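You operate a simulated robot arm through the tools that you are given. There is no shell and no other tool.

Carry out the task below with a simulated robot arm. There is one attempt and no reset: what you move stays moved.

## Task
Set the list's limits, then run the green carton from the drawer table.
Fine: low and high dial as the product list says; start it from the blue square and leave it in its lane; the blue clipboard, the other carton, the other dials and the keys stay; Stop is free to press.

It is judged by the outcome, as a careful person would: the job done as asked, and still so three seconds after it is handed in. It fails if anything else is knocked over, pushed out of place, dropped, spilled or broken.

## Robot
A 6-joint arm with a fingered hand, fixed in place. Base frame: the origin is at the foot of the arm, x ahead of it, y to its left, z up; the work surface is at about z = 820. Units: mm, rad, N and s.
With the tool pointing down near the work surface it reaches from about 140 to 840 mm from the base axis. Its first joint turns from -2.897 to 2.897 rad. Payload 5 kg.
The TCP is the grasp point between the finger pads, 36 mm short of the fingertips. In the tool frame z runs along the fingers and y along their closing line. Largest opening 120 mm; the body of the gripper starts 42 mm behind the TCP. The gripper is a hand of 4 fingers: y runs from the thumb to the fingers, the wrist lies at [-19, -123, -211] in the tool frame.
Orientation is told as [roll, pitch, yaw] about the base's x, y, z axes, in that order, counted from this pose: with the fingers straight down and the wrist toward the robot, the tool's x, y and z point along [0, 1, 0], [1, 0, 0] and [0, 0, -1] of the base frame.

## Interface
- The arm moves only by the tool arm_command. Its arguments are lists of equal length, an entry for each row: "translation": the shift along the tool's x, y, z in units of 300 mm (1.0 is 300 mm), a list of three; "rot": the turn, a rotation vector about the tool's x, y, z in units of 60 degrees (1.0 is 60 degrees), a list of three. In form: {"translation": [[x, y, z], ...], "rot": [[wx, wy, wz], ...]}. A call has 1 to 20 rows; each row is the pose to reach, as a shift and turn from the pose commanded when the call began, along the tool's axes at that moment. A call with a number of a shift or a turn outside -1 to 1 is refused whole. Rows are played at 5 a second. More than 50 mm and 0.15 rad between two rows, and nothing of the call is played. Where a pose cannot be reached the arm comes as near as it can. A force on the tool above 40 N (or 10 N above the force at the start of the call, whichever is more), or a blocked arm, ends the call early, and 0.2 s more pass. In this call time passes only in rows, and 0.2 s behind the last. It gives the time, the measured TCP pose, the force on the tool (base axes), the opening and the grip force at its end, in the units of the frame above (readings bear some noise), with the torque about the TCP (base axes, N m) and any sound that the robot's microphone picked up.
- Cameras (640 x 400 px; columns grow to the right, rows downward): "scene" is fixed at [221.2, 648.5, 1547.3]; the picture's right is [-0.78, -0.63, 0.00], its down [-0.42, 0.52, -0.74] and it looks along [0.46, -0.58, -0.67] (base axes); focal length 316 px, centre (320, 200). "wrist" rides on the gripper at [73, -101, -142] in the tool frame; the picture's right is [-0.79, 0.29, -0.54], its down [-0.56, -0.70, 0.44] and it looks along [-0.25, 0.65, 0.71] (tool axes); focal length 280 px, centre (320, 200). There is no depth. A picture from a camera that has moved, and an enlarged one, comes with that camera's place and axes in the base frame and with its lens.
- snapshot(camera): a new picture of that camera. It takes no simulated time.
- slide_trunk(by): slides the trunk up (or, below 0, down) by that many mm; the arm rides with it, the base frame stays. It gives what a move gives, with no picture.
- move_fingers(index, middle, ring, thumb_bend, thumb_turn): sets how far each is bent, from 0 (flat) to 1 (curled in); at 0.3 the hand is open as for a grip, at 0.7 the pads meet at the TCP. One left out holds its place. A second passes; each finger stops where it meets its share of the squeeze, and holds until it gets a number again. It is the only way to open and close the hand. It gives what a move gives, with no picture; readings hold the bend of each and the force on the fingers (four entries, about 0 where the hand has none), thumb and palm. thumb_turn goes from beside the hand (0) to across from the fingers (1), as for a grip.
- enlarge(camera, box): a new picture of the part [left, top, right, bottom] of that camera's present view, enlarged. It takes no simulated time.
- close_job(): hands the job in; it is judged then, once.

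Nothing tells you positions but the pictures and the camera data. Unless the task says otherwise, let go and move clear before handing in.

The tools are called after ">>>" as name(argument=value, ...) on one line, values as JSON. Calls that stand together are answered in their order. arm_command: Moves the arm, as the interface text tells. Its arguments: {"type":"object","properties":{"translation":{"type":"array"},"rot":{"type":"array"}},"required":["translation","rot"]} The other tools are called the same way: slide_trunk (by) slides the trunk up or down; move_fingers (index, middle, ring, thumb_bend, thumb_turn) moves the fingers one by one; snapshot (camera) takes a picture; enlarge (camera, box) takes an enlarged picture of a part of a camera's view; close_job () hands the job in.

At the start:

```text
time: 0.0
tool_pos: [611.8, -369.9, 1153.0]
ee_rot: [0.0, 0.0, 0.0]
force: [0.0, -0.4, 0.6]
wrist_torque: [0.02, -0.03, 0.0]
grip_width: 119.6
grip_force: 0.0
shape: jaw
bend: [0.3, 0.3, 0.3, 0.3, 0.98]
finger forces: [0.0, 0.1, 0.0, 0.0, 0.0, 0.0]
trunk travel left (down, up): [-750.0, 90.0]
```

scene: 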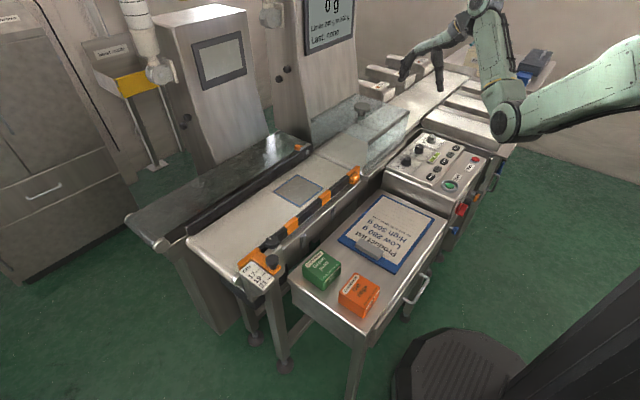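
wrist: 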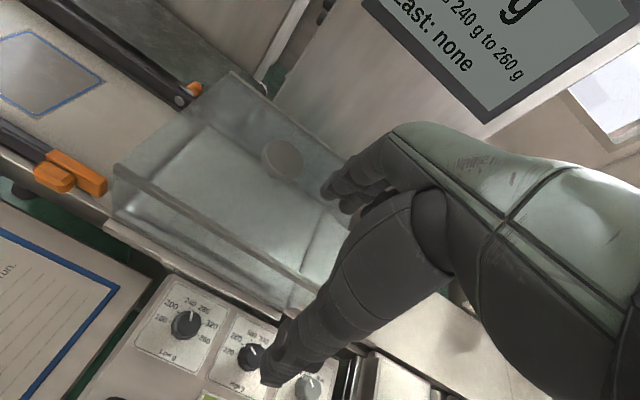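

I see a checkweigher with a control panel, a product list on a blue clipboard, and green and orange cartons on the drawer table. I'll take enlarged looks at the important parts first.

>>> enlarge(camera="scene", box=[330, 180, 450, 280])

>>> enlarge(camera="scene", box=[380, 125, 490, 205])

>>> enlarge(camera="scene", box=[220, 220, 400, 330])

>>> enlarge(camera="scene", box=[220, 0, 480, 200])

>>> enlarge(camera="wrist", box=[80, 270, 340, 400])

```text
4.00 times, centred on (390, 230) of scene
camera zoom: at [221.2, 648.5, 1547.3], right [-0.78, -0.63, 0.0], down [-0.42, 0.52, -0.74], along [0.46, -0.58, -0.67], focal length 1265 px, centre (40, 80)
```

zoom: 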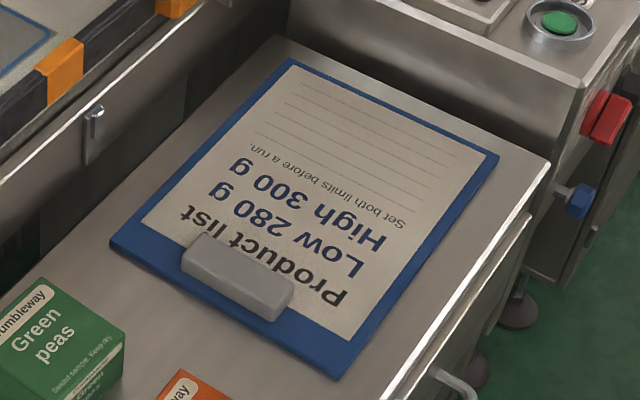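

```text
5.00 times, centred on (435, 165) of scene
camera zoom: at [221.2, 648.5, 1547.3], right [-0.78, -0.63, 0.0], down [-0.42, 0.52, -0.74], along [0.46, -0.58, -0.67], focal length 1581 px, centre (-255, 375)
```

zoom: 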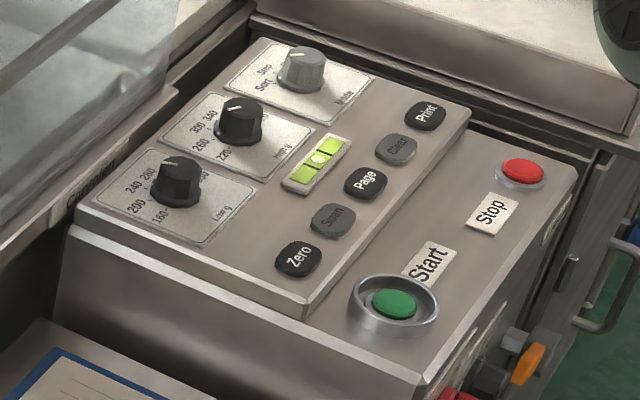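

```text
3.56 times, centred on (310, 275) of scene
camera zoom: at [221.2, 648.5, 1547.3], right [-0.78, -0.63, 0.0], down [-0.42, 0.52, -0.74], along [0.46, -0.58, -0.67], focal length 1124 px, centre (356, -67)
```

zoom: 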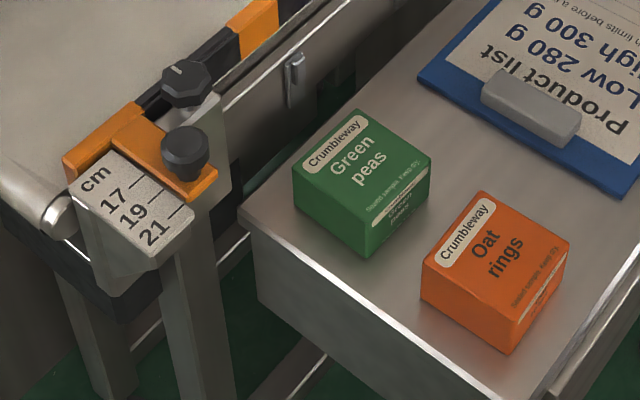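

```text
2.00 times, centred on (350, 100) of scene
camera zoom: at [221.2, 648.5, 1547.3], right [-0.78, -0.63, 0.0], down [-0.42, 0.52, -0.74], along [0.46, -0.58, -0.67], focal length 632 px, centre (260, 400)
```

zoom: 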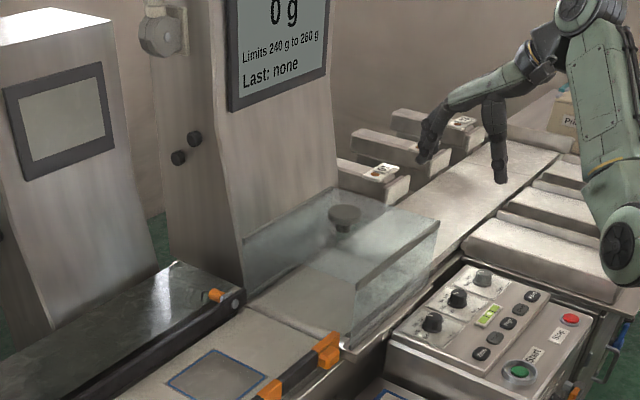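

```text
2.46 times, centred on (210, 335) of wrist
camera zoom: at [510.9, -295.3, 1295.5], right [0.29, -0.79, 0.54], down [-0.7, -0.56, -0.44], along [0.65, -0.25, -0.71], focal length 690 px, centre (591, -132)
```

zoom: 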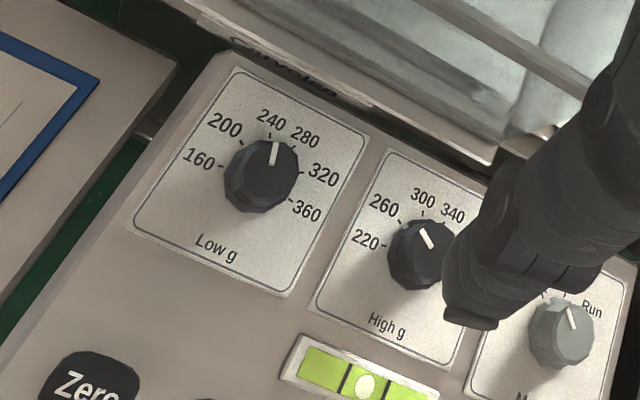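

The list asks for Low 280 g and High 300 g; the dials now stand at 240 and 260. The Low dial seems to be near (595, -347, ~835). I'll go lower over it for a better look.

>>> arm_command(translation=[[0.02, -0.03, 0.12], [0.04, -0.06, 0.24], [0.067, -0.1, 0.367]], rot=[[0, 0, 0], [0, 0, 0], [0, 0, 0]])

>>> snapshot(camera="wrist")

>>> snapshot(camera="scene")

```text
time: 0.8
tool_pos: [582.3, -349.2, 1041.2]
ee_rot: [0.0, 0.0, -0.001]
force: [0.2, 0.3, 0.7]
wrist_torque: [-0.01, 0.01, 0.0]
grip_width: 119.6
grip_force: 0.1
shape: jaw
bend: [0.3, 0.3, 0.3, 0.3, 0.98]
finger forces: [0.1, 0.0, 0.1, 0.1, 0.1, 0.0]
trunk travel left (down, up): [-750.0, 90.0]
```

```text
taken
camera wrist: at [480.7, -275.1, 1185.5], right [0.29, -0.79, 0.54], down [-0.7, -0.56, -0.44], along [0.65, -0.25, -0.71], focal length 280 px, centre (320, 200)
```

wrist: 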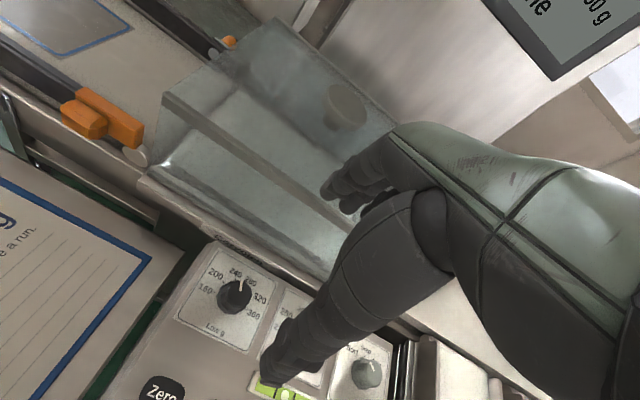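

```text
taken
```

scene: 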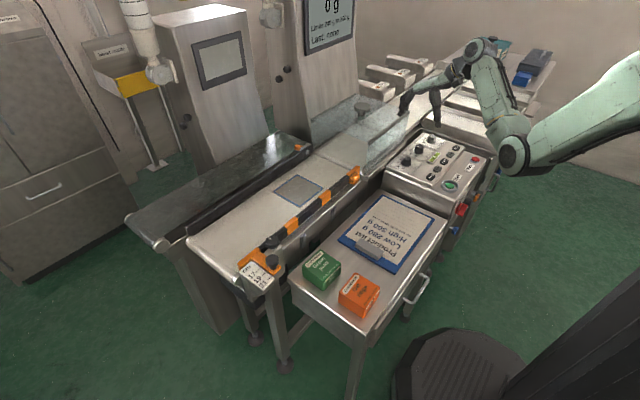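

The Low knob top works out to about (590, -343, 842). The plexiglass cover front is near x≈670 and rises to about z≈996, so I'll turn the hand clockwise (yaw about -30°) to keep the fingers away from it while coming over the knob.

>>> arm_command(translation=[[0.005, 0.007, 0], [0.01, 0.014, 0], [0.015, 0.02, 0], [0.02, 0.027, 0]], rot=[[0, 0, 0.125], [0, 0, 0.25], [0, 0, 0.375], [0, 0, 0.5]])

>>> snapshot(camera="wrist")

>>> enlarge(camera="scene", box=[360, 20, 560, 200])

```text
time: 1.8
tool_pos: [590.0, -342.6, 1042.9]
ee_rot: [0.0, -0.001, -0.525]
force: [0.8, -0.7, 0.0]
wrist_torque: [0.01, 0.02, 0.0]
grip_width: 119.4
grip_force: 0.1
shape: jaw
bend: [0.3, 0.3, 0.3, 0.3, 0.98]
finger forces: [0.1, 0.0, 0.0, 0.0, 0.1, 0.0]
trunk travel left (down, up): [-750.0, 90.0]
```

```text
taken
camera wrist: at [539.4, -227.5, 1185.6], right [-0.15, -0.83, 0.54], down [-0.89, -0.13, -0.44], along [0.44, -0.55, -0.71], focal length 280 px, centre (320, 200)
```

wrist: 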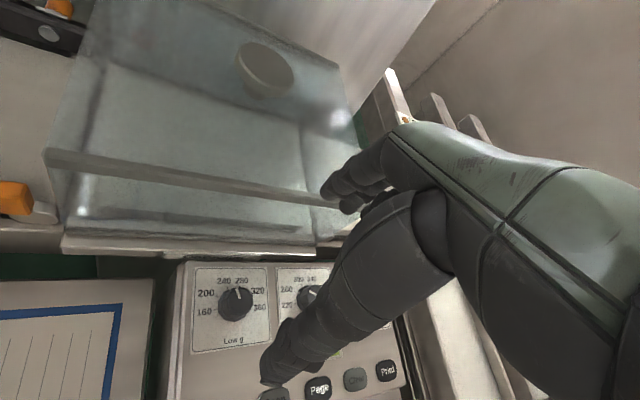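

```text
2.22 times, centred on (460, 110) of scene
camera zoom: at [221.2, 648.5, 1547.3], right [-0.78, -0.63, 0.0], down [-0.42, 0.52, -0.74], along [0.46, -0.58, -0.67], focal length 703 px, centre (9, 400)
```

zoom: 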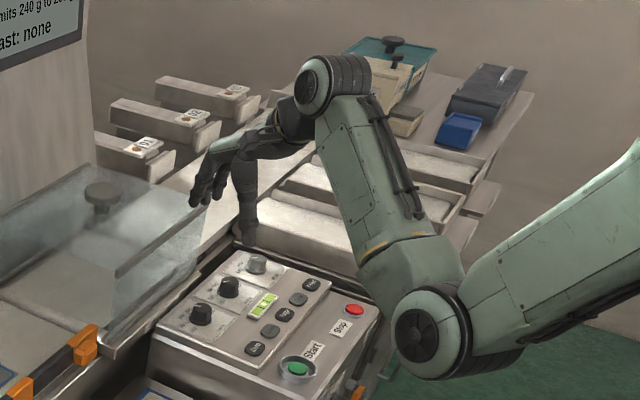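

The hand geometry matches: thumb tip and fingertips appear where predicted, and the Low knob sits below the TCP. I'll partly close the hand to see its shape before descending.

>>> move_fingers(index=0.48, middle=0.48, ring=0.48, thumb_bend=0.48)

>>> snapshot(camera="wrist")

>>> enlarge(camera="scene", box=[370, 60, 470, 160])

```text
time: 2.8
tool_pos: [590.8, -343.4, 1042.2]
ee_rot: [-0.001, -0.001, -0.524]
force: [0.2, -0.5, -0.3]
wrist_torque: [0.03, -0.02, 0.04]
grip_width: 71.0
grip_force: 0.1
shape: fingers
bend: [0.48, 0.48, 0.48, 0.48, 0.98]
finger forces: [0.1, 0.0, 0.0, 0.1, 0.0, 0.1]
trunk travel left (down, up): [-750.0, 90.0]
```

```text
taken
camera wrist: at [539.0, -228.2, 1185.4], right [-0.15, -0.83, 0.54], down [-0.89, -0.13, -0.44], along [0.44, -0.55, -0.71], focal length 280 px, centre (320, 200)
```

wrist: 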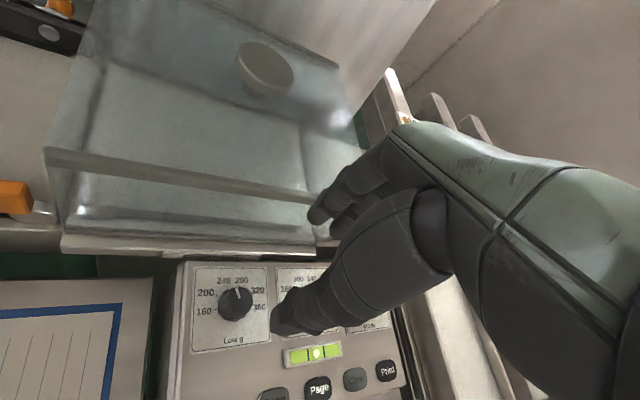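

```text
4.00 times, centred on (420, 110) of scene
camera zoom: at [221.2, 648.5, 1547.3], right [-0.78, -0.63, 0.0], down [-0.42, 0.52, -0.74], along [0.46, -0.58, -0.67], focal length 1265 px, centre (-80, 560)
```

zoom: 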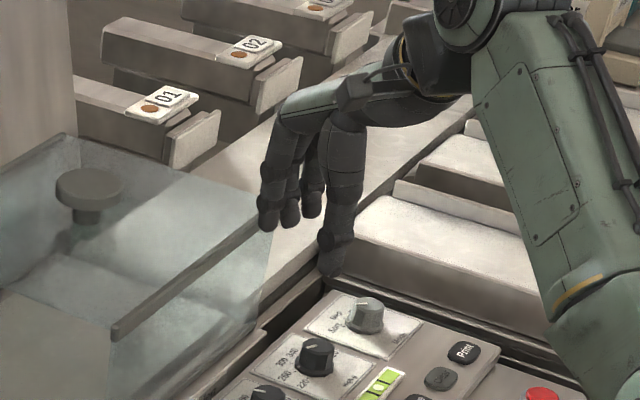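

Low knob confirmed near (591, -345). I'll descend to about z=925 with the partly closed hand and check the clearances.

>>> arm_command(translation=[[-0.003, 0.002, 0.13], [-0.006, 0.003, 0.26], [-0.006, 0.003, 0.39]], rot=[[0, 0, 0], [0, 0, 0], [0, 0, 0]])

>>> snapshot(camera="wrist")

>>> enlarge(camera="scene", box=[360, 90, 460, 190])

>>> snapshot(camera="scene")

```text
time: 3.6
tool_pos: [589.7, -345.8, 925.1]
ee_rot: [0.001, 0.001, -0.524]
force: [0.2, 0.5, 0.4]
wrist_torque: [0.01, 0.02, -0.01]
grip_width: 70.9
grip_force: 0.0
shape: fingers
bend: [0.48, 0.48, 0.48, 0.48, 0.98]
finger forces: [0.0, 0.0, 0.0, 0.0, 0.1, 0.1]
trunk travel left (down, up): [-750.0, 90.0]
```

```text
taken
camera wrist: at [539.1, -230.3, 1067.4], right [-0.15, -0.83, 0.54], down [-0.89, -0.13, -0.44], along [0.44, -0.55, -0.71], focal length 280 px, centre (320, 200)
```

wrist: 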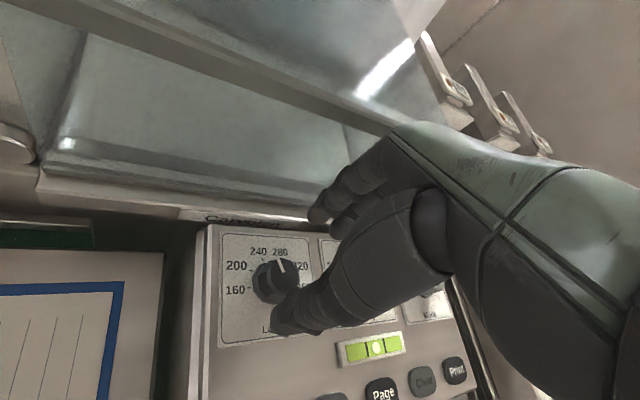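

```text
4.00 times, centred on (410, 140) of scene
camera zoom: at [221.2, 648.5, 1547.3], right [-0.78, -0.63, 0.0], down [-0.42, 0.52, -0.74], along [0.46, -0.58, -0.67], focal length 1265 px, centre (-40, 440)
```

zoom: 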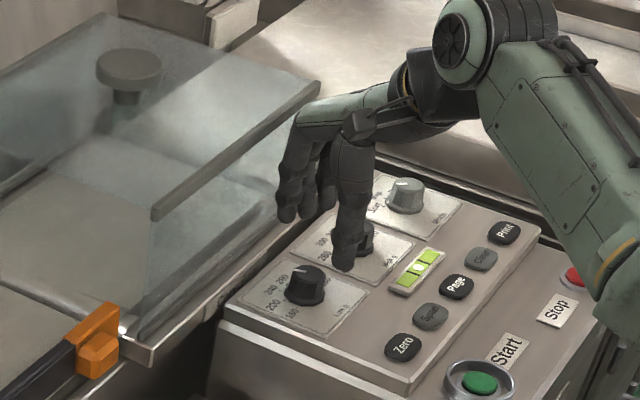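

```text
taken
```

scene: 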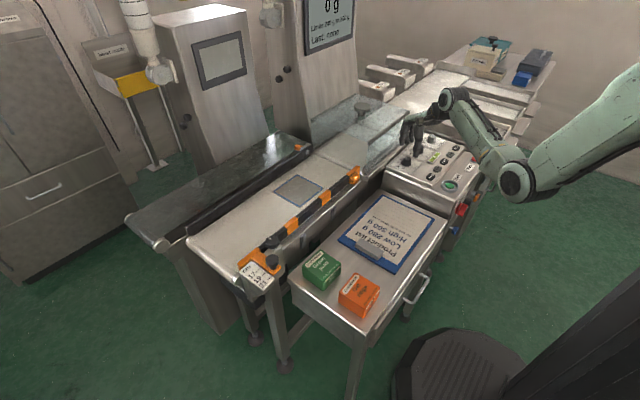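

The hand is just above the Low knob, with clear room to the cover. I'll enlarge the wrist view to measure knob and panel heights.

>>> enlarge(camera="wrist", box=[200, 210, 360, 350])

>>> enlarge(camera="scene", box=[380, 135, 420, 175])

```text
2.86 times, centred on (280, 280) of wrist
camera zoom: at [539.1, -230.3, 1067.4], right [-0.15, -0.83, 0.54], down [-0.89, -0.13, -0.44], along [0.44, -0.55, -0.71], focal length 801 px, centre (434, -29)
```

zoom: 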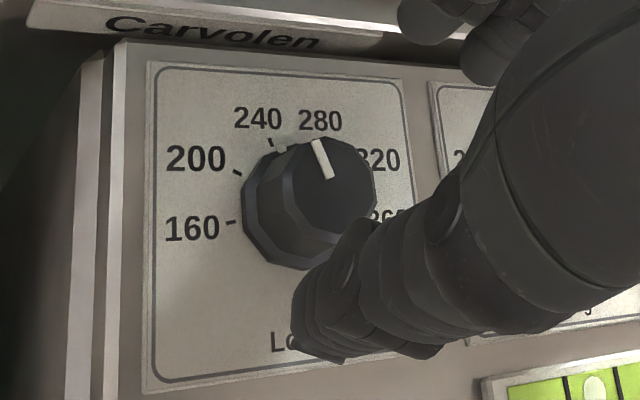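

```text
10.00 times, centred on (400, 155) of scene
camera zoom: at [221.2, 648.5, 1547.3], right [-0.78, -0.63, 0.0], down [-0.42, 0.52, -0.74], along [0.46, -0.58, -0.67], focal length 3162 px, centre (-480, 650)
```

zoom: 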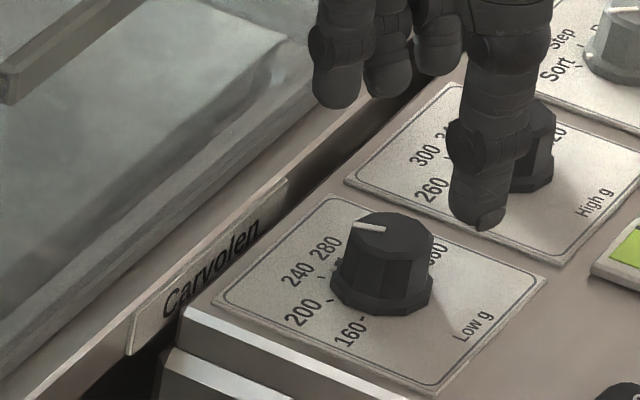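

The knob's top is at about (593.5, -349, 848), 30 mm across with a 38 mm skirt, and the panel is near z=820. I'll center over it and come down in two steps.

>>> arm_command(translation=[[-0.003, 0.016, 0.0], [-0.003, 0.016, 0.07], [-0.003, 0.016, 0.14]], rot=[[0, 0, 0], [0, 0, 0], [0, 0, 0]])

>>> enlarge(camera="wrist", box=[220, 170, 400, 340])

>>> enlarge(camera="scene", box=[380, 125, 430, 175])

```text
time: 4.4
tool_pos: [594.5, -349.0, 883.3]
ee_rot: [0.0, 0.0, -0.524]
force: [0.1, -0.2, 0.7]
wrist_torque: [0.0, -0.02, 0.03]
grip_width: 71.1
grip_force: 0.1
shape: fingers
bend: [0.48, 0.48, 0.48, 0.48, 0.98]
finger forces: [0.0, 0.0, 0.0, 0.1, 0.1, 0.1]
trunk travel left (down, up): [-750.0, 90.0]
```

```text
2.35 times, centred on (310, 255) of wrist
camera zoom: at [542.8, -234.0, 1025.9], right [-0.15, -0.83, 0.54], down [-0.89, -0.13, -0.44], along [0.44, -0.55, -0.71], focal length 660 px, centre (344, 71)
```

zoom: 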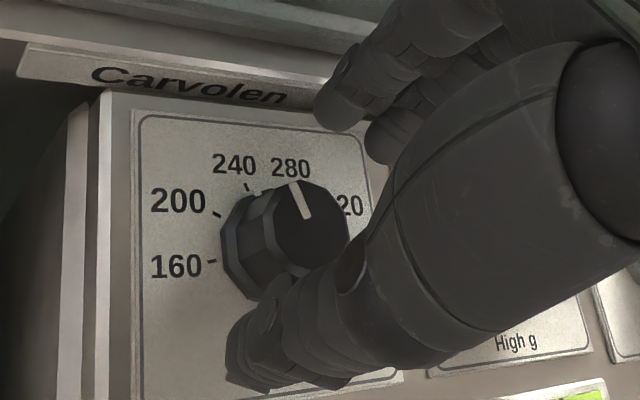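

```text
8.00 times, centred on (405, 150) of scene
camera zoom: at [221.2, 648.5, 1547.3], right [-0.78, -0.63, 0.0], down [-0.42, 0.52, -0.74], along [0.46, -0.58, -0.67], focal length 2530 px, centre (-360, 600)
```

zoom: 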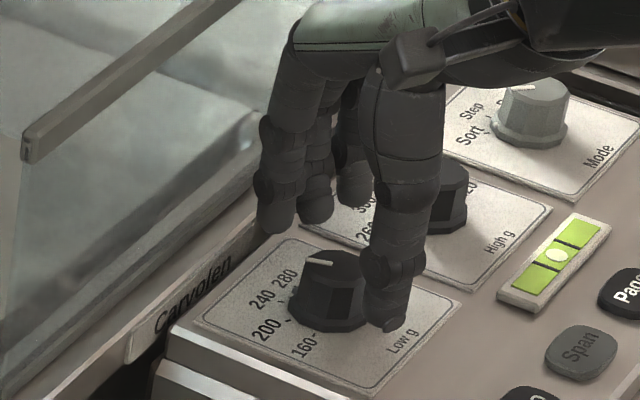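

The TCP axis lines up with the knob in both views. I'll descend the last 17 mm and close the fingers gently on the knob.

>>> arm_command(translation=[[0, 0, 0.03], [0, 0, 0.057]], rot=[[0, 0, 0], [0, 0, 0]])

>>> move_fingers(index=0.58, middle=0.58, ring=0.58, thumb_bend=0.58)

>>> enlarge(camera="wrist", box=[220, 170, 400, 340])

>>> enlarge(camera="scene", box=[380, 125, 430, 175])

```text
time: 5.0
tool_pos: [595.4, -350.3, 865.9]
ee_rot: [0.0, 0.0, -0.524]
force: [0.2, 0.5, -0.1]
wrist_torque: [0.01, 0.02, 0.01]
grip_width: 70.8
grip_force: 0.2
shape: fingers
bend: [0.48, 0.48, 0.48, 0.48, 0.98]
finger forces: [0.1, 0.0, 0.0, 0.0, 0.0, 0.1]
trunk travel left (down, up): [-750.0, 90.0]
```

```text
time: 6.0
tool_pos: [594.1, -348.5, 865.7]
ee_rot: [0.0, -0.001, -0.524]
force: [-0.2, 0.2, 0.1]
wrist_torque: [0.0, 0.04, 0.01]
grip_width: 44.8
grip_force: 0.5
shape: fingers
bend: [0.57, 0.57, 0.57, 0.56, 0.98]
finger forces: [0.0, 0.0, 0.0, 0.1, 0.7, 0.0]
trunk travel left (down, up): [-750.0, 90.0]
```

```text
2.35 times, centred on (310, 255) of wrist
camera zoom: at [542.6, -234.0, 1009.1], right [-0.15, -0.83, 0.54], down [-0.89, -0.13, -0.44], along [0.44, -0.55, -0.71], focal length 660 px, centre (344, 71)
```

zoom: 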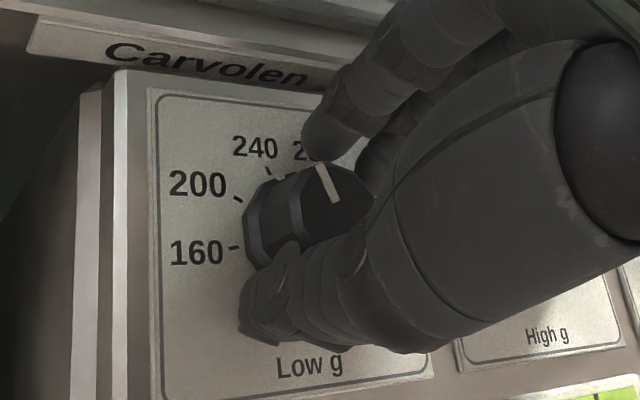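

```text
8.00 times, centred on (405, 150) of scene
camera zoom: at [221.2, 648.5, 1547.3], right [-0.78, -0.63, 0.0], down [-0.42, 0.52, -0.74], along [0.46, -0.58, -0.67], focal length 2530 px, centre (-360, 600)
```

zoom: 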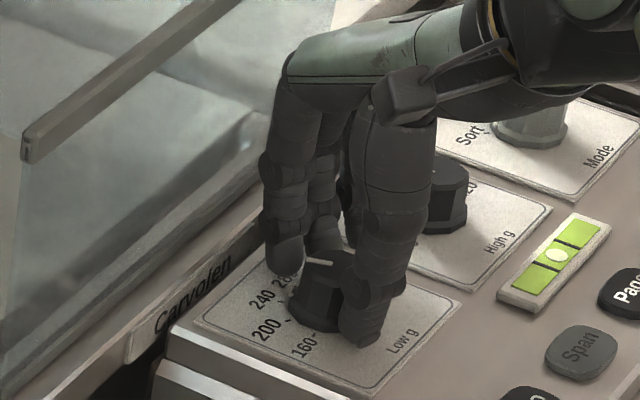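

The thumb is just touching the knob and the fingertips are at its upper rim. I'll close further to get a grip.

>>> move_fingers(index=0.68, middle=0.68, ring=0.68, thumb_bend=0.62)

>>> enlarge(camera="wrist", box=[220, 170, 400, 340])

>>> enlarge(camera="scene", box=[380, 125, 430, 175])

```text
time: 7.0
tool_pos: [594.2, -349.2, 865.5]
ee_rot: [-0.001, -0.001, -0.524]
force: [4.6, -3.4, -0.6]
wrist_torque: [-0.12, -0.13, 0.0]
grip_width: 37.9
grip_force: 7.9
shape: fingers
bend: [0.61, 0.65, 0.68, 0.58, 0.97]
finger forces: [6.3, 4.6, 0.0, 0.0, 5.3, 0.0]
trunk travel left (down, up): [-750.0, 90.0]
```

```text
2.35 times, centred on (310, 255) of wrist
camera zoom: at [543.5, -234.6, 1008.9], right [-0.15, -0.83, 0.54], down [-0.89, -0.13, -0.44], along [0.44, -0.55, -0.71], focal length 660 px, centre (344, 71)
```

zoom: 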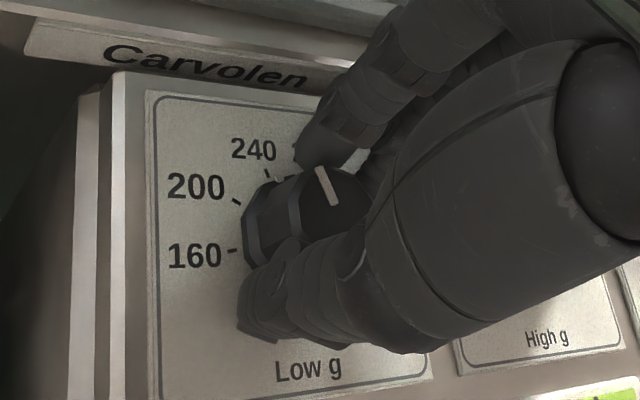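

```text
8.00 times, centred on (405, 150) of scene
camera zoom: at [221.2, 648.5, 1547.3], right [-0.78, -0.63, 0.0], down [-0.42, 0.52, -0.74], along [0.46, -0.58, -0.67], focal length 2530 px, centre (-360, 600)
```

zoom: 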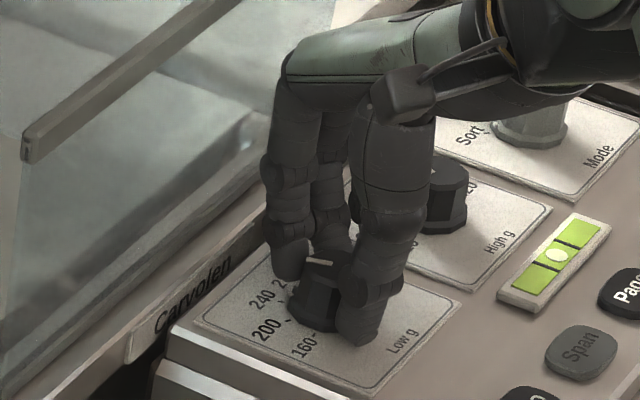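

The knob is gripped between thumb, index and middle. I'll turn half the step (18° clockwise) and check the effect.

>>> arm_command(translation=[[0, 0, 0], [0, 0, 0], [0, 0, 0]], rot=[[0, 0, 0.1], [0, 0, 0.2], [0, 0, 0.3]])

>>> enlarge(camera="wrist", box=[220, 170, 400, 340])

>>> enlarge(camera="scene", box=[380, 125, 430, 175])

>>> enlarge(camera="scene", box=[290, 0, 370, 60])

```text
time: 7.8
tool_pos: [594.0, -350.0, 865.8]
ee_rot: [-0.001, 0.001, -0.841]
force: [4.5, -8.5, 1.1]
wrist_torque: [-0.2, -0.07, 0.01]
grip_width: 37.6
grip_force: 8.2
shape: fingers
bend: [0.61, 0.64, 0.68, 0.58, 0.97]
finger forces: [7.0, 5.6, 0.0, 0.1, 4.6, 0.0]
trunk travel left (down, up): [-750.0, 90.0]
```

```text
2.35 times, centred on (310, 255) of wrist
camera zoom: at [580.5, -224.5, 1008.9], right [-0.4, -0.74, 0.54], down [-0.88, 0.15, -0.44], along [0.25, -0.66, -0.71], focal length 660 px, centre (344, 71)
```

zoom: 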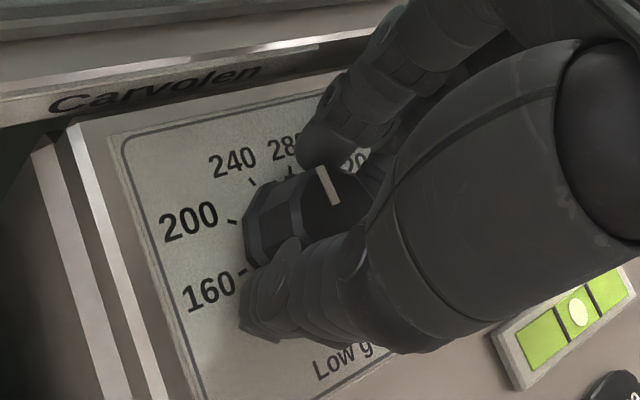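

```text
8.00 times, centred on (405, 150) of scene
camera zoom: at [221.2, 648.5, 1547.3], right [-0.78, -0.63, 0.0], down [-0.42, 0.52, -0.74], along [0.46, -0.58, -0.67], focal length 2530 px, centre (-360, 600)
```

zoom: 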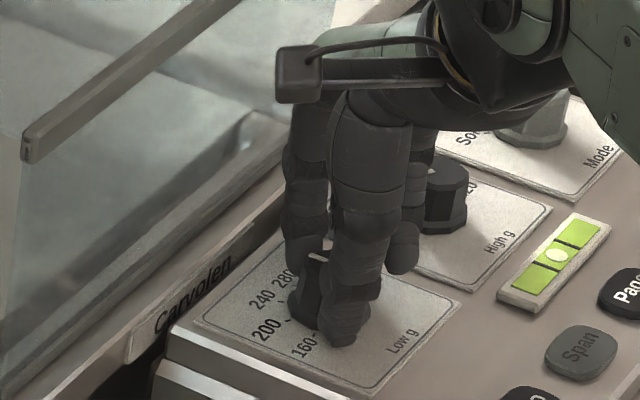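

```text
6.67 times, centred on (330, 30) of scene
camera zoom: at [221.2, 648.5, 1547.3], right [-0.78, -0.63, 0.0], down [-0.42, 0.52, -0.74], along [0.46, -0.58, -0.67], focal length 2108 px, centre (253, 1333)
```

zoom: 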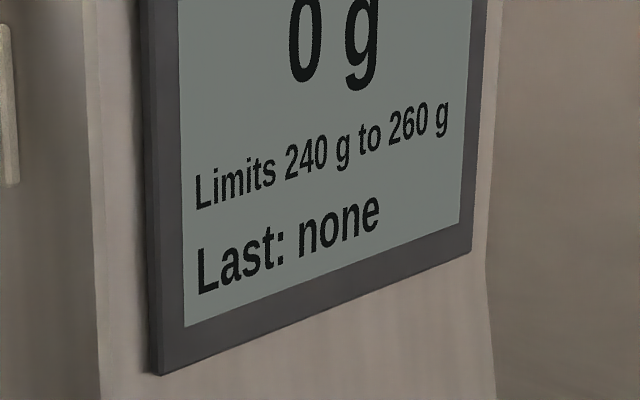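

The knob turns with the hand; the display still rounds to 240. I'll complete the turn to 36–37°.

>>> arm_command(translation=[[0, 0, 0], [0, 0, 0], [0, 0, 0]], rot=[[0, 0, 0.1], [0, 0, 0.2], [0, 0, 0.31]])

>>> enlarge(camera="wrist", box=[220, 170, 400, 340])

>>> enlarge(camera="scene", box=[380, 125, 430, 175])

>>> enlarge(camera="scene", box=[290, 0, 370, 60])

```text
time: 8.6
tool_pos: [593.2, -349.7, 864.7]
ee_rot: [0.0, 0.0, -1.166]
force: [-0.7, -9.1, 0.6]
wrist_torque: [-0.31, 0.01, -0.01]
grip_width: 37.7
grip_force: 8.6
shape: fingers
bend: [0.61, 0.64, 0.68, 0.58, 0.98]
finger forces: [6.8, 6.6, 0.0, 0.0, 4.3, 0.1]
trunk travel left (down, up): [-750.0, 90.0]
```

```text
2.35 times, centred on (310, 255) of wrist
camera zoom: at [620.1, -227.0, 1009.0], right [-0.61, -0.58, 0.54], down [-0.79, 0.42, -0.44], along [0.03, -0.7, -0.71], focal length 660 px, centre (344, 71)
```

zoom: 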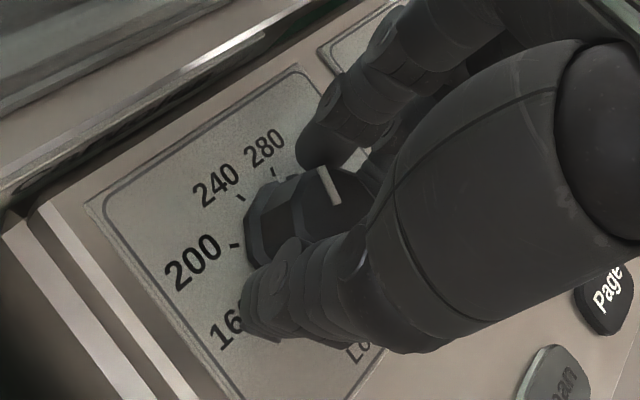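

```text
8.00 times, centred on (405, 150) of scene
camera zoom: at [221.2, 648.5, 1547.3], right [-0.78, -0.63, 0.0], down [-0.42, 0.52, -0.74], along [0.46, -0.58, -0.67], focal length 2530 px, centre (-360, 600)
```

zoom: 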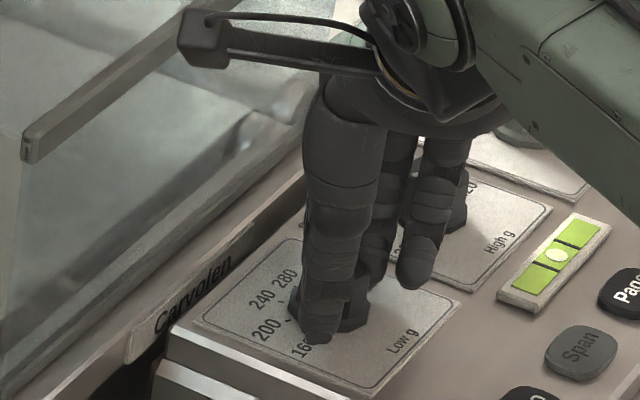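

```text
6.67 times, centred on (330, 30) of scene
camera zoom: at [221.2, 648.5, 1547.3], right [-0.78, -0.63, 0.0], down [-0.42, 0.52, -0.74], along [0.46, -0.58, -0.67], focal length 2108 px, centre (253, 1333)
```

zoom: 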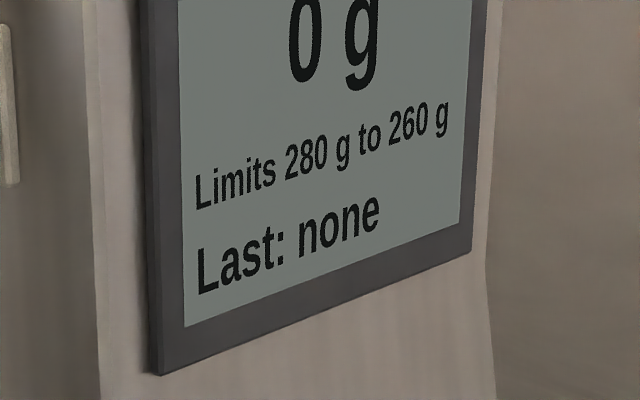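

The display now reads 280 g for Low. I'll release the knob and rise straight up.

>>> move_fingers(index=0.48, middle=0.48, ring=0.48, thumb_bend=0.46)

>>> arm_command(translation=[[0, 0, -0.1], [0, 0, -0.22], [0, 0, -0.36]], rot=[[0, 0, 0], [0, 0, 0], [0, 0, 0]])

>>> snapshot(camera="wrist")

>>> snapshot(camera="scene")

>>> enlarge(camera="scene", box=[380, 125, 430, 175])

```text
time: 9.6
tool_pos: [594.1, -348.3, 865.6]
ee_rot: [0.001, 0.001, -1.162]
force: [-0.6, 1.0, 0.1]
wrist_torque: [-0.01, -0.04, -0.01]
grip_width: 72.6
grip_force: 0.0
shape: fingers
bend: [0.48, 0.48, 0.48, 0.46, 0.98]
finger forces: [0.0, 0.1, 0.0, 0.0, 0.0, 0.1]
trunk travel left (down, up): [-750.0, 90.0]
```

```text
time: 10.4
tool_pos: [594.5, -349.3, 973.0]
ee_rot: [-0.001, 0.0, -1.163]
force: [-0.7, -0.2, 0.9]
wrist_torque: [0.01, -0.01, -0.02]
grip_width: 72.9
grip_force: 0.2
shape: fingers
bend: [0.48, 0.48, 0.48, 0.46, 0.98]
finger forces: [0.1, 0.0, 0.0, 0.0, 0.0, 0.0]
trunk travel left (down, up): [-750.0, 90.0]
```

```text
taken
camera wrist: at [620.4, -225.8, 1116.5], right [-0.61, -0.58, 0.54], down [-0.79, 0.42, -0.44], along [0.03, -0.7, -0.71], focal length 280 px, centre (320, 200)
```

wrist: 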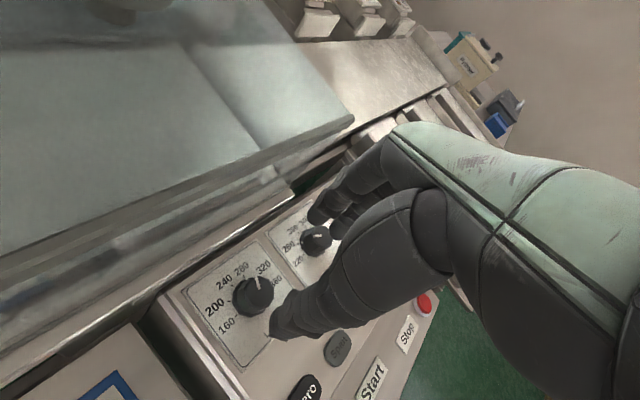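

```text
taken
```

scene: 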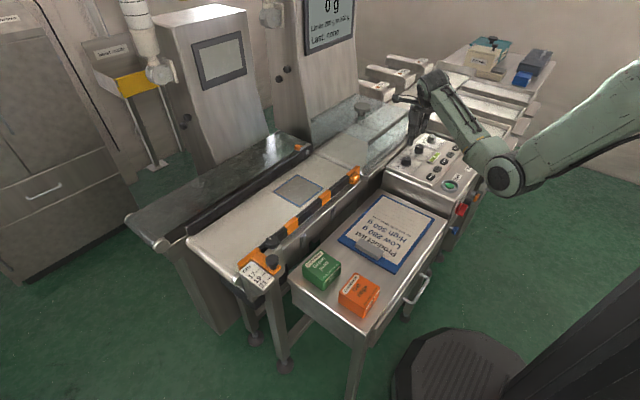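

```text
8.00 times, centred on (405, 150) of scene
camera zoom: at [221.2, 648.5, 1547.3], right [-0.78, -0.63, 0.0], down [-0.42, 0.52, -0.74], along [0.46, -0.58, -0.67], focal length 2530 px, centre (-360, 600)
```

zoom: 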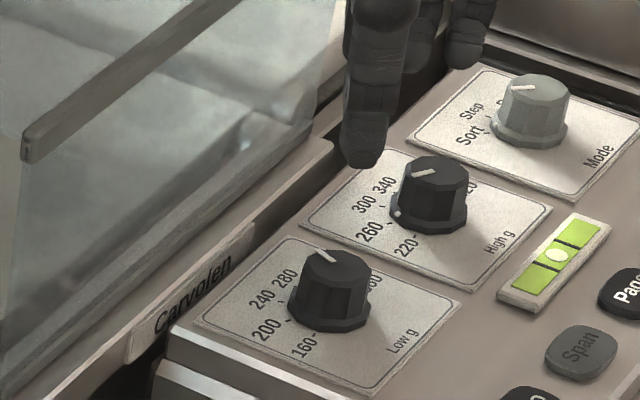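

Low is set to 280 g. Next is the High dial, about 105 mm further along -y; I'll move over it and turn the hand back 30°.

>>> arm_command(translation=[[-0.035, 0.081, 0.0], [-0.07, 0.162, 0.0], [-0.105, 0.243, 0.06], [-0.14, 0.324, 0.13]], rot=[[0, 0, -0.125], [0, 0, -0.25], [0, 0, -0.375], [0, 0, -0.5]])

>>> enlarge(camera="wrist", box=[200, 190, 360, 350])

>>> enlarge(camera="scene", box=[380, 115, 440, 175])

>>> snapshot(camera="scene")

```text
time: 11.4
tool_pos: [593.9, -456.8, 933.9]
ee_rot: [0.003, 0.0, -0.64]
force: [0.2, -0.4, -0.9]
wrist_torque: [0.05, 0.0, 0.01]
grip_width: 72.8
grip_force: 0.0
shape: fingers
bend: [0.48, 0.48, 0.48, 0.46, 0.98]
finger forces: [0.0, 0.0, 0.0, 0.1, 0.0, 0.0]
trunk travel left (down, up): [-750.0, 90.0]
```

```text
2.50 times, centred on (280, 270) of wrist
camera zoom: at [556.0, -336.8, 1077.7], right [-0.24, -0.81, 0.54], down [-0.9, -0.03, -0.44], along [0.37, -0.59, -0.71], focal length 701 px, centre (420, 25)
```

zoom: 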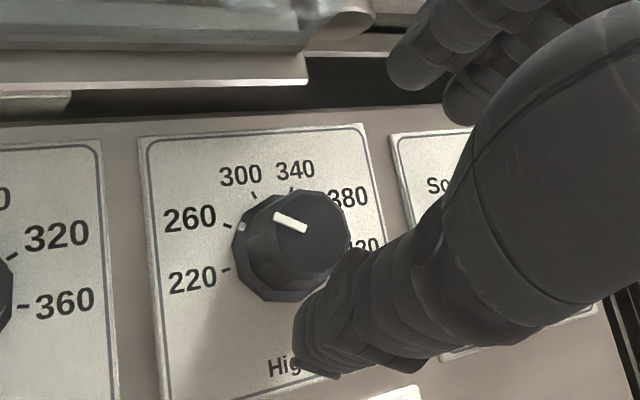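

```text
6.67 times, centred on (410, 145) of scene
camera zoom: at [221.2, 648.5, 1547.3], right [-0.78, -0.63, 0.0], down [-0.42, 0.52, -0.74], along [0.46, -0.58, -0.67], focal length 2108 px, centre (-280, 567)
```

zoom: 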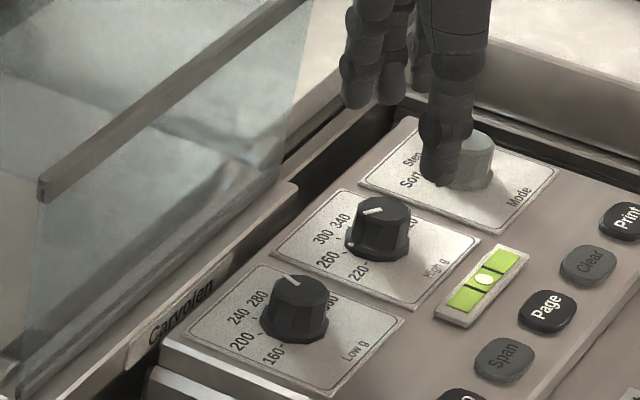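

```text
taken
```

scene: 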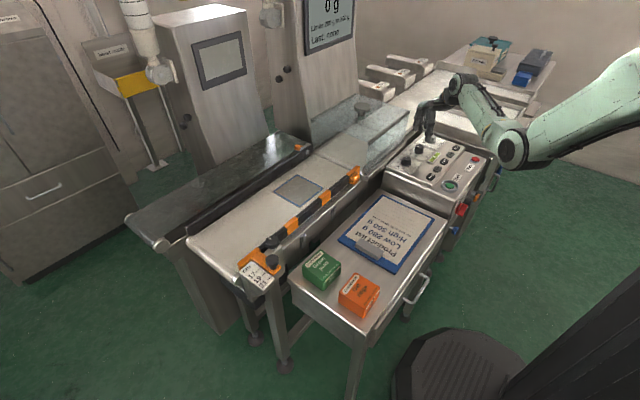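

High knob measured at about (593, -455), just below the hand. I'll descend to grip height.

>>> arm_command(translation=[[0.002, -0.004, 0.1], [0.002, -0.004, 0.17], [0.002, -0.004, 0.226]], rot=[[0, 0, 0], [0, 0, 0], [0, 0, 0]])

>>> enlarge(camera="wrist", box=[220, 170, 400, 340])

>>> enlarge(camera="scene", box=[380, 115, 440, 175])

```text
time: 12.2
tool_pos: [593.7, -453.8, 867.8]
ee_rot: [0.0, 0.0, -0.639]
force: [0.1, -0.7, 0.2]
wrist_torque: [-0.01, -0.01, 0.01]
grip_width: 72.8
grip_force: 0.0
shape: fingers
bend: [0.48, 0.48, 0.48, 0.46, 0.98]
finger forces: [0.0, 0.0, 0.0, 0.1, 0.1, 0.0]
trunk travel left (down, up): [-750.0, 90.0]
```

```text
2.35 times, centred on (310, 255) of wrist
camera zoom: at [555.6, -332.9, 1010.4], right [-0.24, -0.81, 0.54], down [-0.9, -0.03, -0.44], along [0.37, -0.59, -0.71], focal length 660 px, centre (344, 71)
```

zoom: 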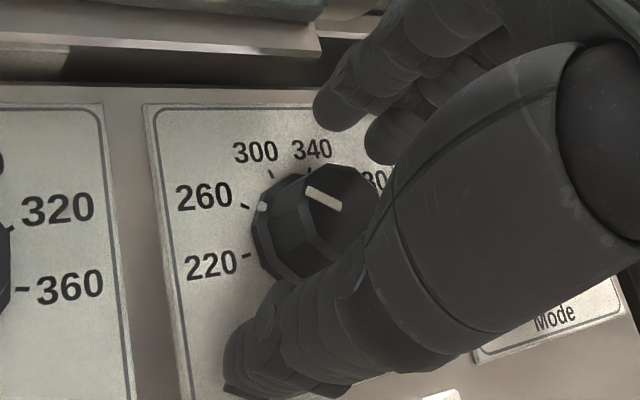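

```text
6.67 times, centred on (410, 145) of scene
camera zoom: at [221.2, 648.5, 1547.3], right [-0.78, -0.63, 0.0], down [-0.42, 0.52, -0.74], along [0.46, -0.58, -0.67], focal length 2108 px, centre (-280, 567)
```

zoom: 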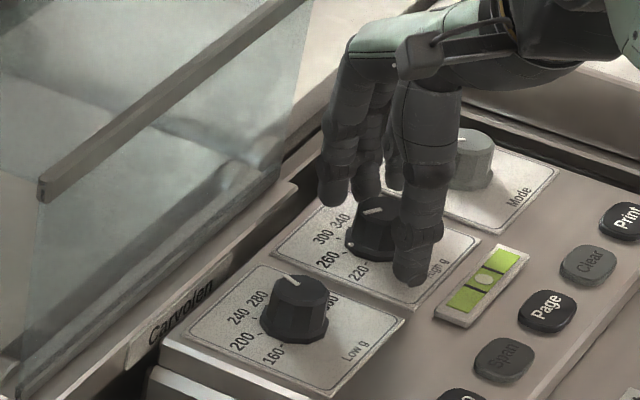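

Alignment matches that of the Low dial grip. Closing on the High knob.

>>> move_fingers(index=0.68, middle=0.68, ring=0.68, thumb_bend=0.62)

>>> enlarge(camera="wrist", box=[220, 170, 400, 340])

```text
time: 13.2
tool_pos: [595.6, -454.6, 867.4]
ee_rot: [-0.001, 0.001, -0.64]
force: [10.0, -6.9, 1.1]
wrist_torque: [-0.23, -0.28, 0.1]
grip_width: 36.2
grip_force: 9.6
shape: fingers
bend: [0.61, 0.63, 0.68, 0.59, 0.97]
finger forces: [7.1, 7.7, 0.0, 0.0, 3.7, 0.0]
trunk travel left (down, up): [-750.0, 90.0]
```

```text
2.35 times, centred on (310, 255) of wrist
camera zoom: at [556.8, -334.2, 1010.2], right [-0.24, -0.81, 0.54], down [-0.9, -0.03, -0.44], along [0.37, -0.59, -0.71], focal length 660 px, centre (344, 71)
```

zoom: 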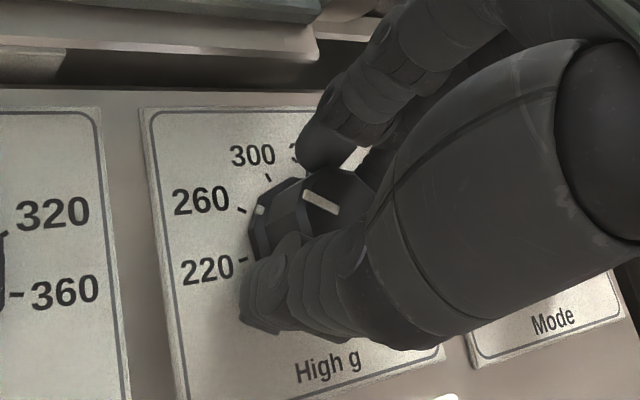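

Gripped firmly. Turning 36.5° clockwise.

>>> arm_command(translation=[[0, 0, 0], [0, 0, 0], [0, 0, 0], [0, 0, 0], [0, 0, 0], [0, 0, 0]], rot=[[0, 0, 0.1], [0, 0, 0.2], [0, 0, 0.3], [0, 0, 0.4], [0, 0, 0.5], [0, 0, 0.61]])

>>> enlarge(camera="wrist", box=[220, 170, 400, 340])

>>> enlarge(camera="scene", box=[290, 0, 370, 60])

>>> snapshot(camera="scene")

```text
time: 14.6
tool_pos: [593.2, -455.6, 866.6]
ee_rot: [-0.001, 0.0, -1.28]
force: [7.0, -12.6, 3.6]
wrist_torque: [-0.41, -0.21, 0.03]
grip_width: 36.3
grip_force: 9.8
shape: fingers
bend: [0.6, 0.63, 0.68, 0.6, 0.97]
finger forces: [9.2, 7.5, 0.0, 0.0, 3.4, 0.0]
trunk travel left (down, up): [-750.0, 90.0]
```

```text
2.35 times, centred on (310, 255) of wrist
camera zoom: at [633.8, -336.0, 1010.0], right [-0.67, -0.5, 0.54], down [-0.74, 0.51, -0.44], along [-0.06, -0.7, -0.71], focal length 660 px, centre (344, 71)
```

zoom: 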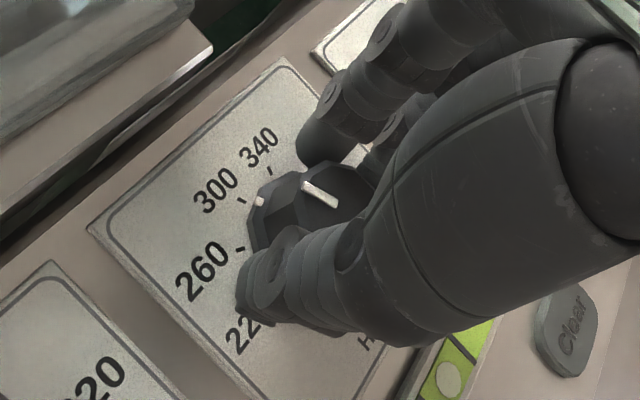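

```text
6.67 times, centred on (330, 30) of scene
camera zoom: at [221.2, 648.5, 1547.3], right [-0.78, -0.63, 0.0], down [-0.42, 0.52, -0.74], along [0.46, -0.58, -0.67], focal length 2108 px, centre (253, 1333)
```

zoom: 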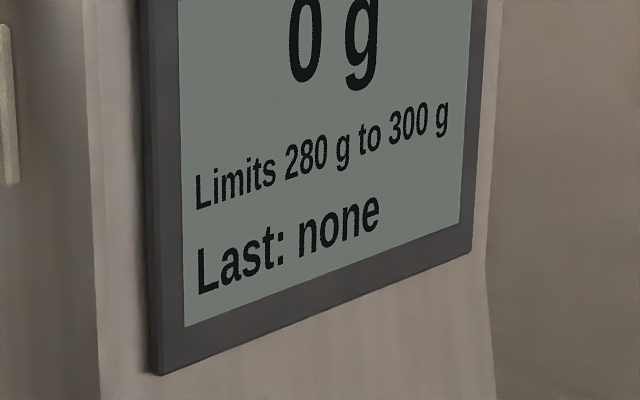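

```text
taken
```

scene: 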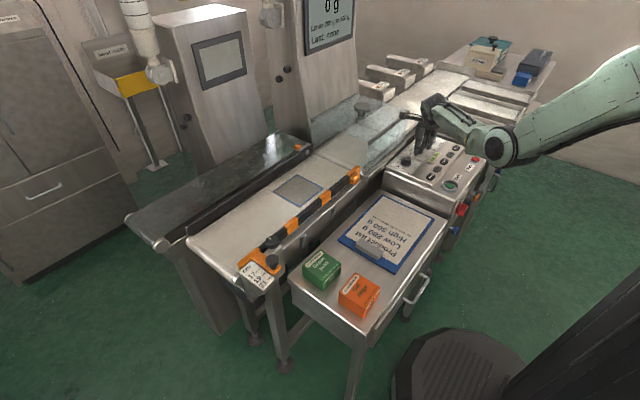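

Both limits read correctly: 280 g to 300 g. Releasing and rising clear.

>>> move_fingers(index=0.46, middle=0.46, ring=0.46, thumb_bend=0.46)

>>> arm_command(translation=[[0, 0, -0.08], [0, 0, -0.2], [0, 0, -0.36], [0, 0, -0.52], [0, 0, -0.68], [0, 0, -0.82]], rot=[[0, 0, 0], [0, 0, 0], [0, 0, 0], [0, 0, 0], [0, 0, 0], [0, 0, 0]])

>>> snapshot(camera="wrist")

>>> enlarge(camera="scene", box=[380, 120, 480, 200])

>>> enlarge(camera="scene", box=[290, 0, 370, 60])

```text
time: 15.6
tool_pos: [592.5, -453.4, 867.5]
ee_rot: [0.0, 0.002, -1.277]
force: [-0.2, 0.2, 0.9]
wrist_torque: [0.0, 0.0, 0.0]
grip_width: 76.0
grip_force: 0.1
shape: fingers
bend: [0.46, 0.46, 0.46, 0.46, 0.97]
finger forces: [0.0, 0.1, 0.1, 0.1, 0.0, 0.0]
trunk travel left (down, up): [-750.0, 90.0]
```

```text
time: 17.0
tool_pos: [592.9, -453.9, 1114.1]
ee_rot: [-0.001, 0.0, -1.278]
force: [0.1, 0.0, -0.3]
wrist_torque: [-0.03, 0.01, 0.02]
grip_width: 76.1
grip_force: 0.1
shape: fingers
bend: [0.46, 0.46, 0.46, 0.46, 0.97]
finger forces: [0.0, 0.1, 0.0, 0.0, 0.0, 0.0]
trunk travel left (down, up): [-750.0, 90.0]
```

```text
taken
camera wrist: at [633.9, -334.0, 1257.3], right [-0.67, -0.5, 0.54], down [-0.74, 0.51, -0.44], along [-0.05, -0.7, -0.71], focal length 280 px, centre (320, 200)
```

wrist: 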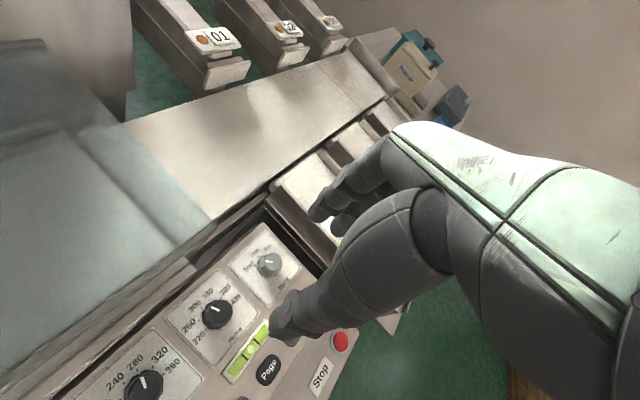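

```text
5.00 times, centred on (430, 160) of scene
camera zoom: at [221.2, 648.5, 1547.3], right [-0.78, -0.63, 0.0], down [-0.42, 0.52, -0.74], along [0.46, -0.58, -0.67], focal length 1581 px, centre (-230, 400)
```

zoom: 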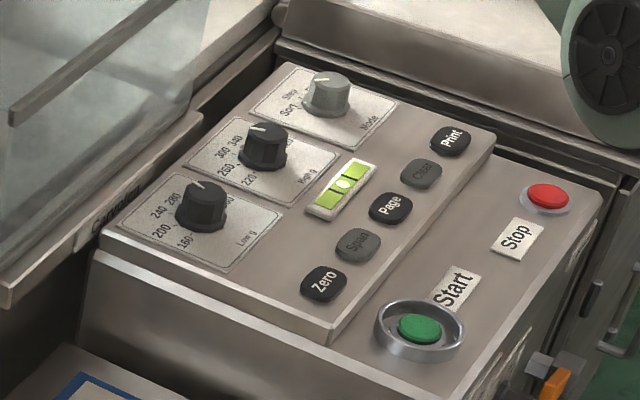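

```text
6.67 times, centred on (330, 30) of scene
camera zoom: at [221.2, 648.5, 1547.3], right [-0.78, -0.63, 0.0], down [-0.42, 0.52, -0.74], along [0.46, -0.58, -0.67], focal length 2108 px, centre (253, 1333)
```

zoom: 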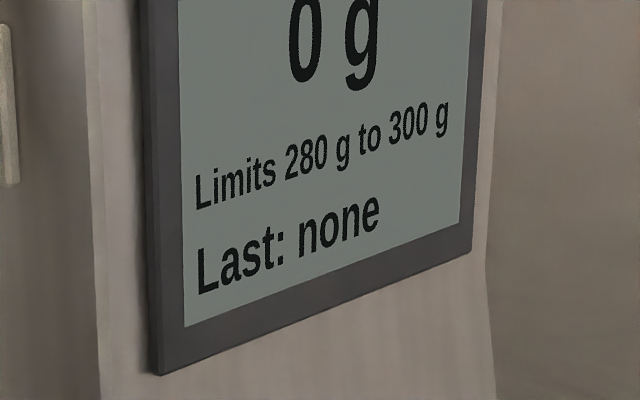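

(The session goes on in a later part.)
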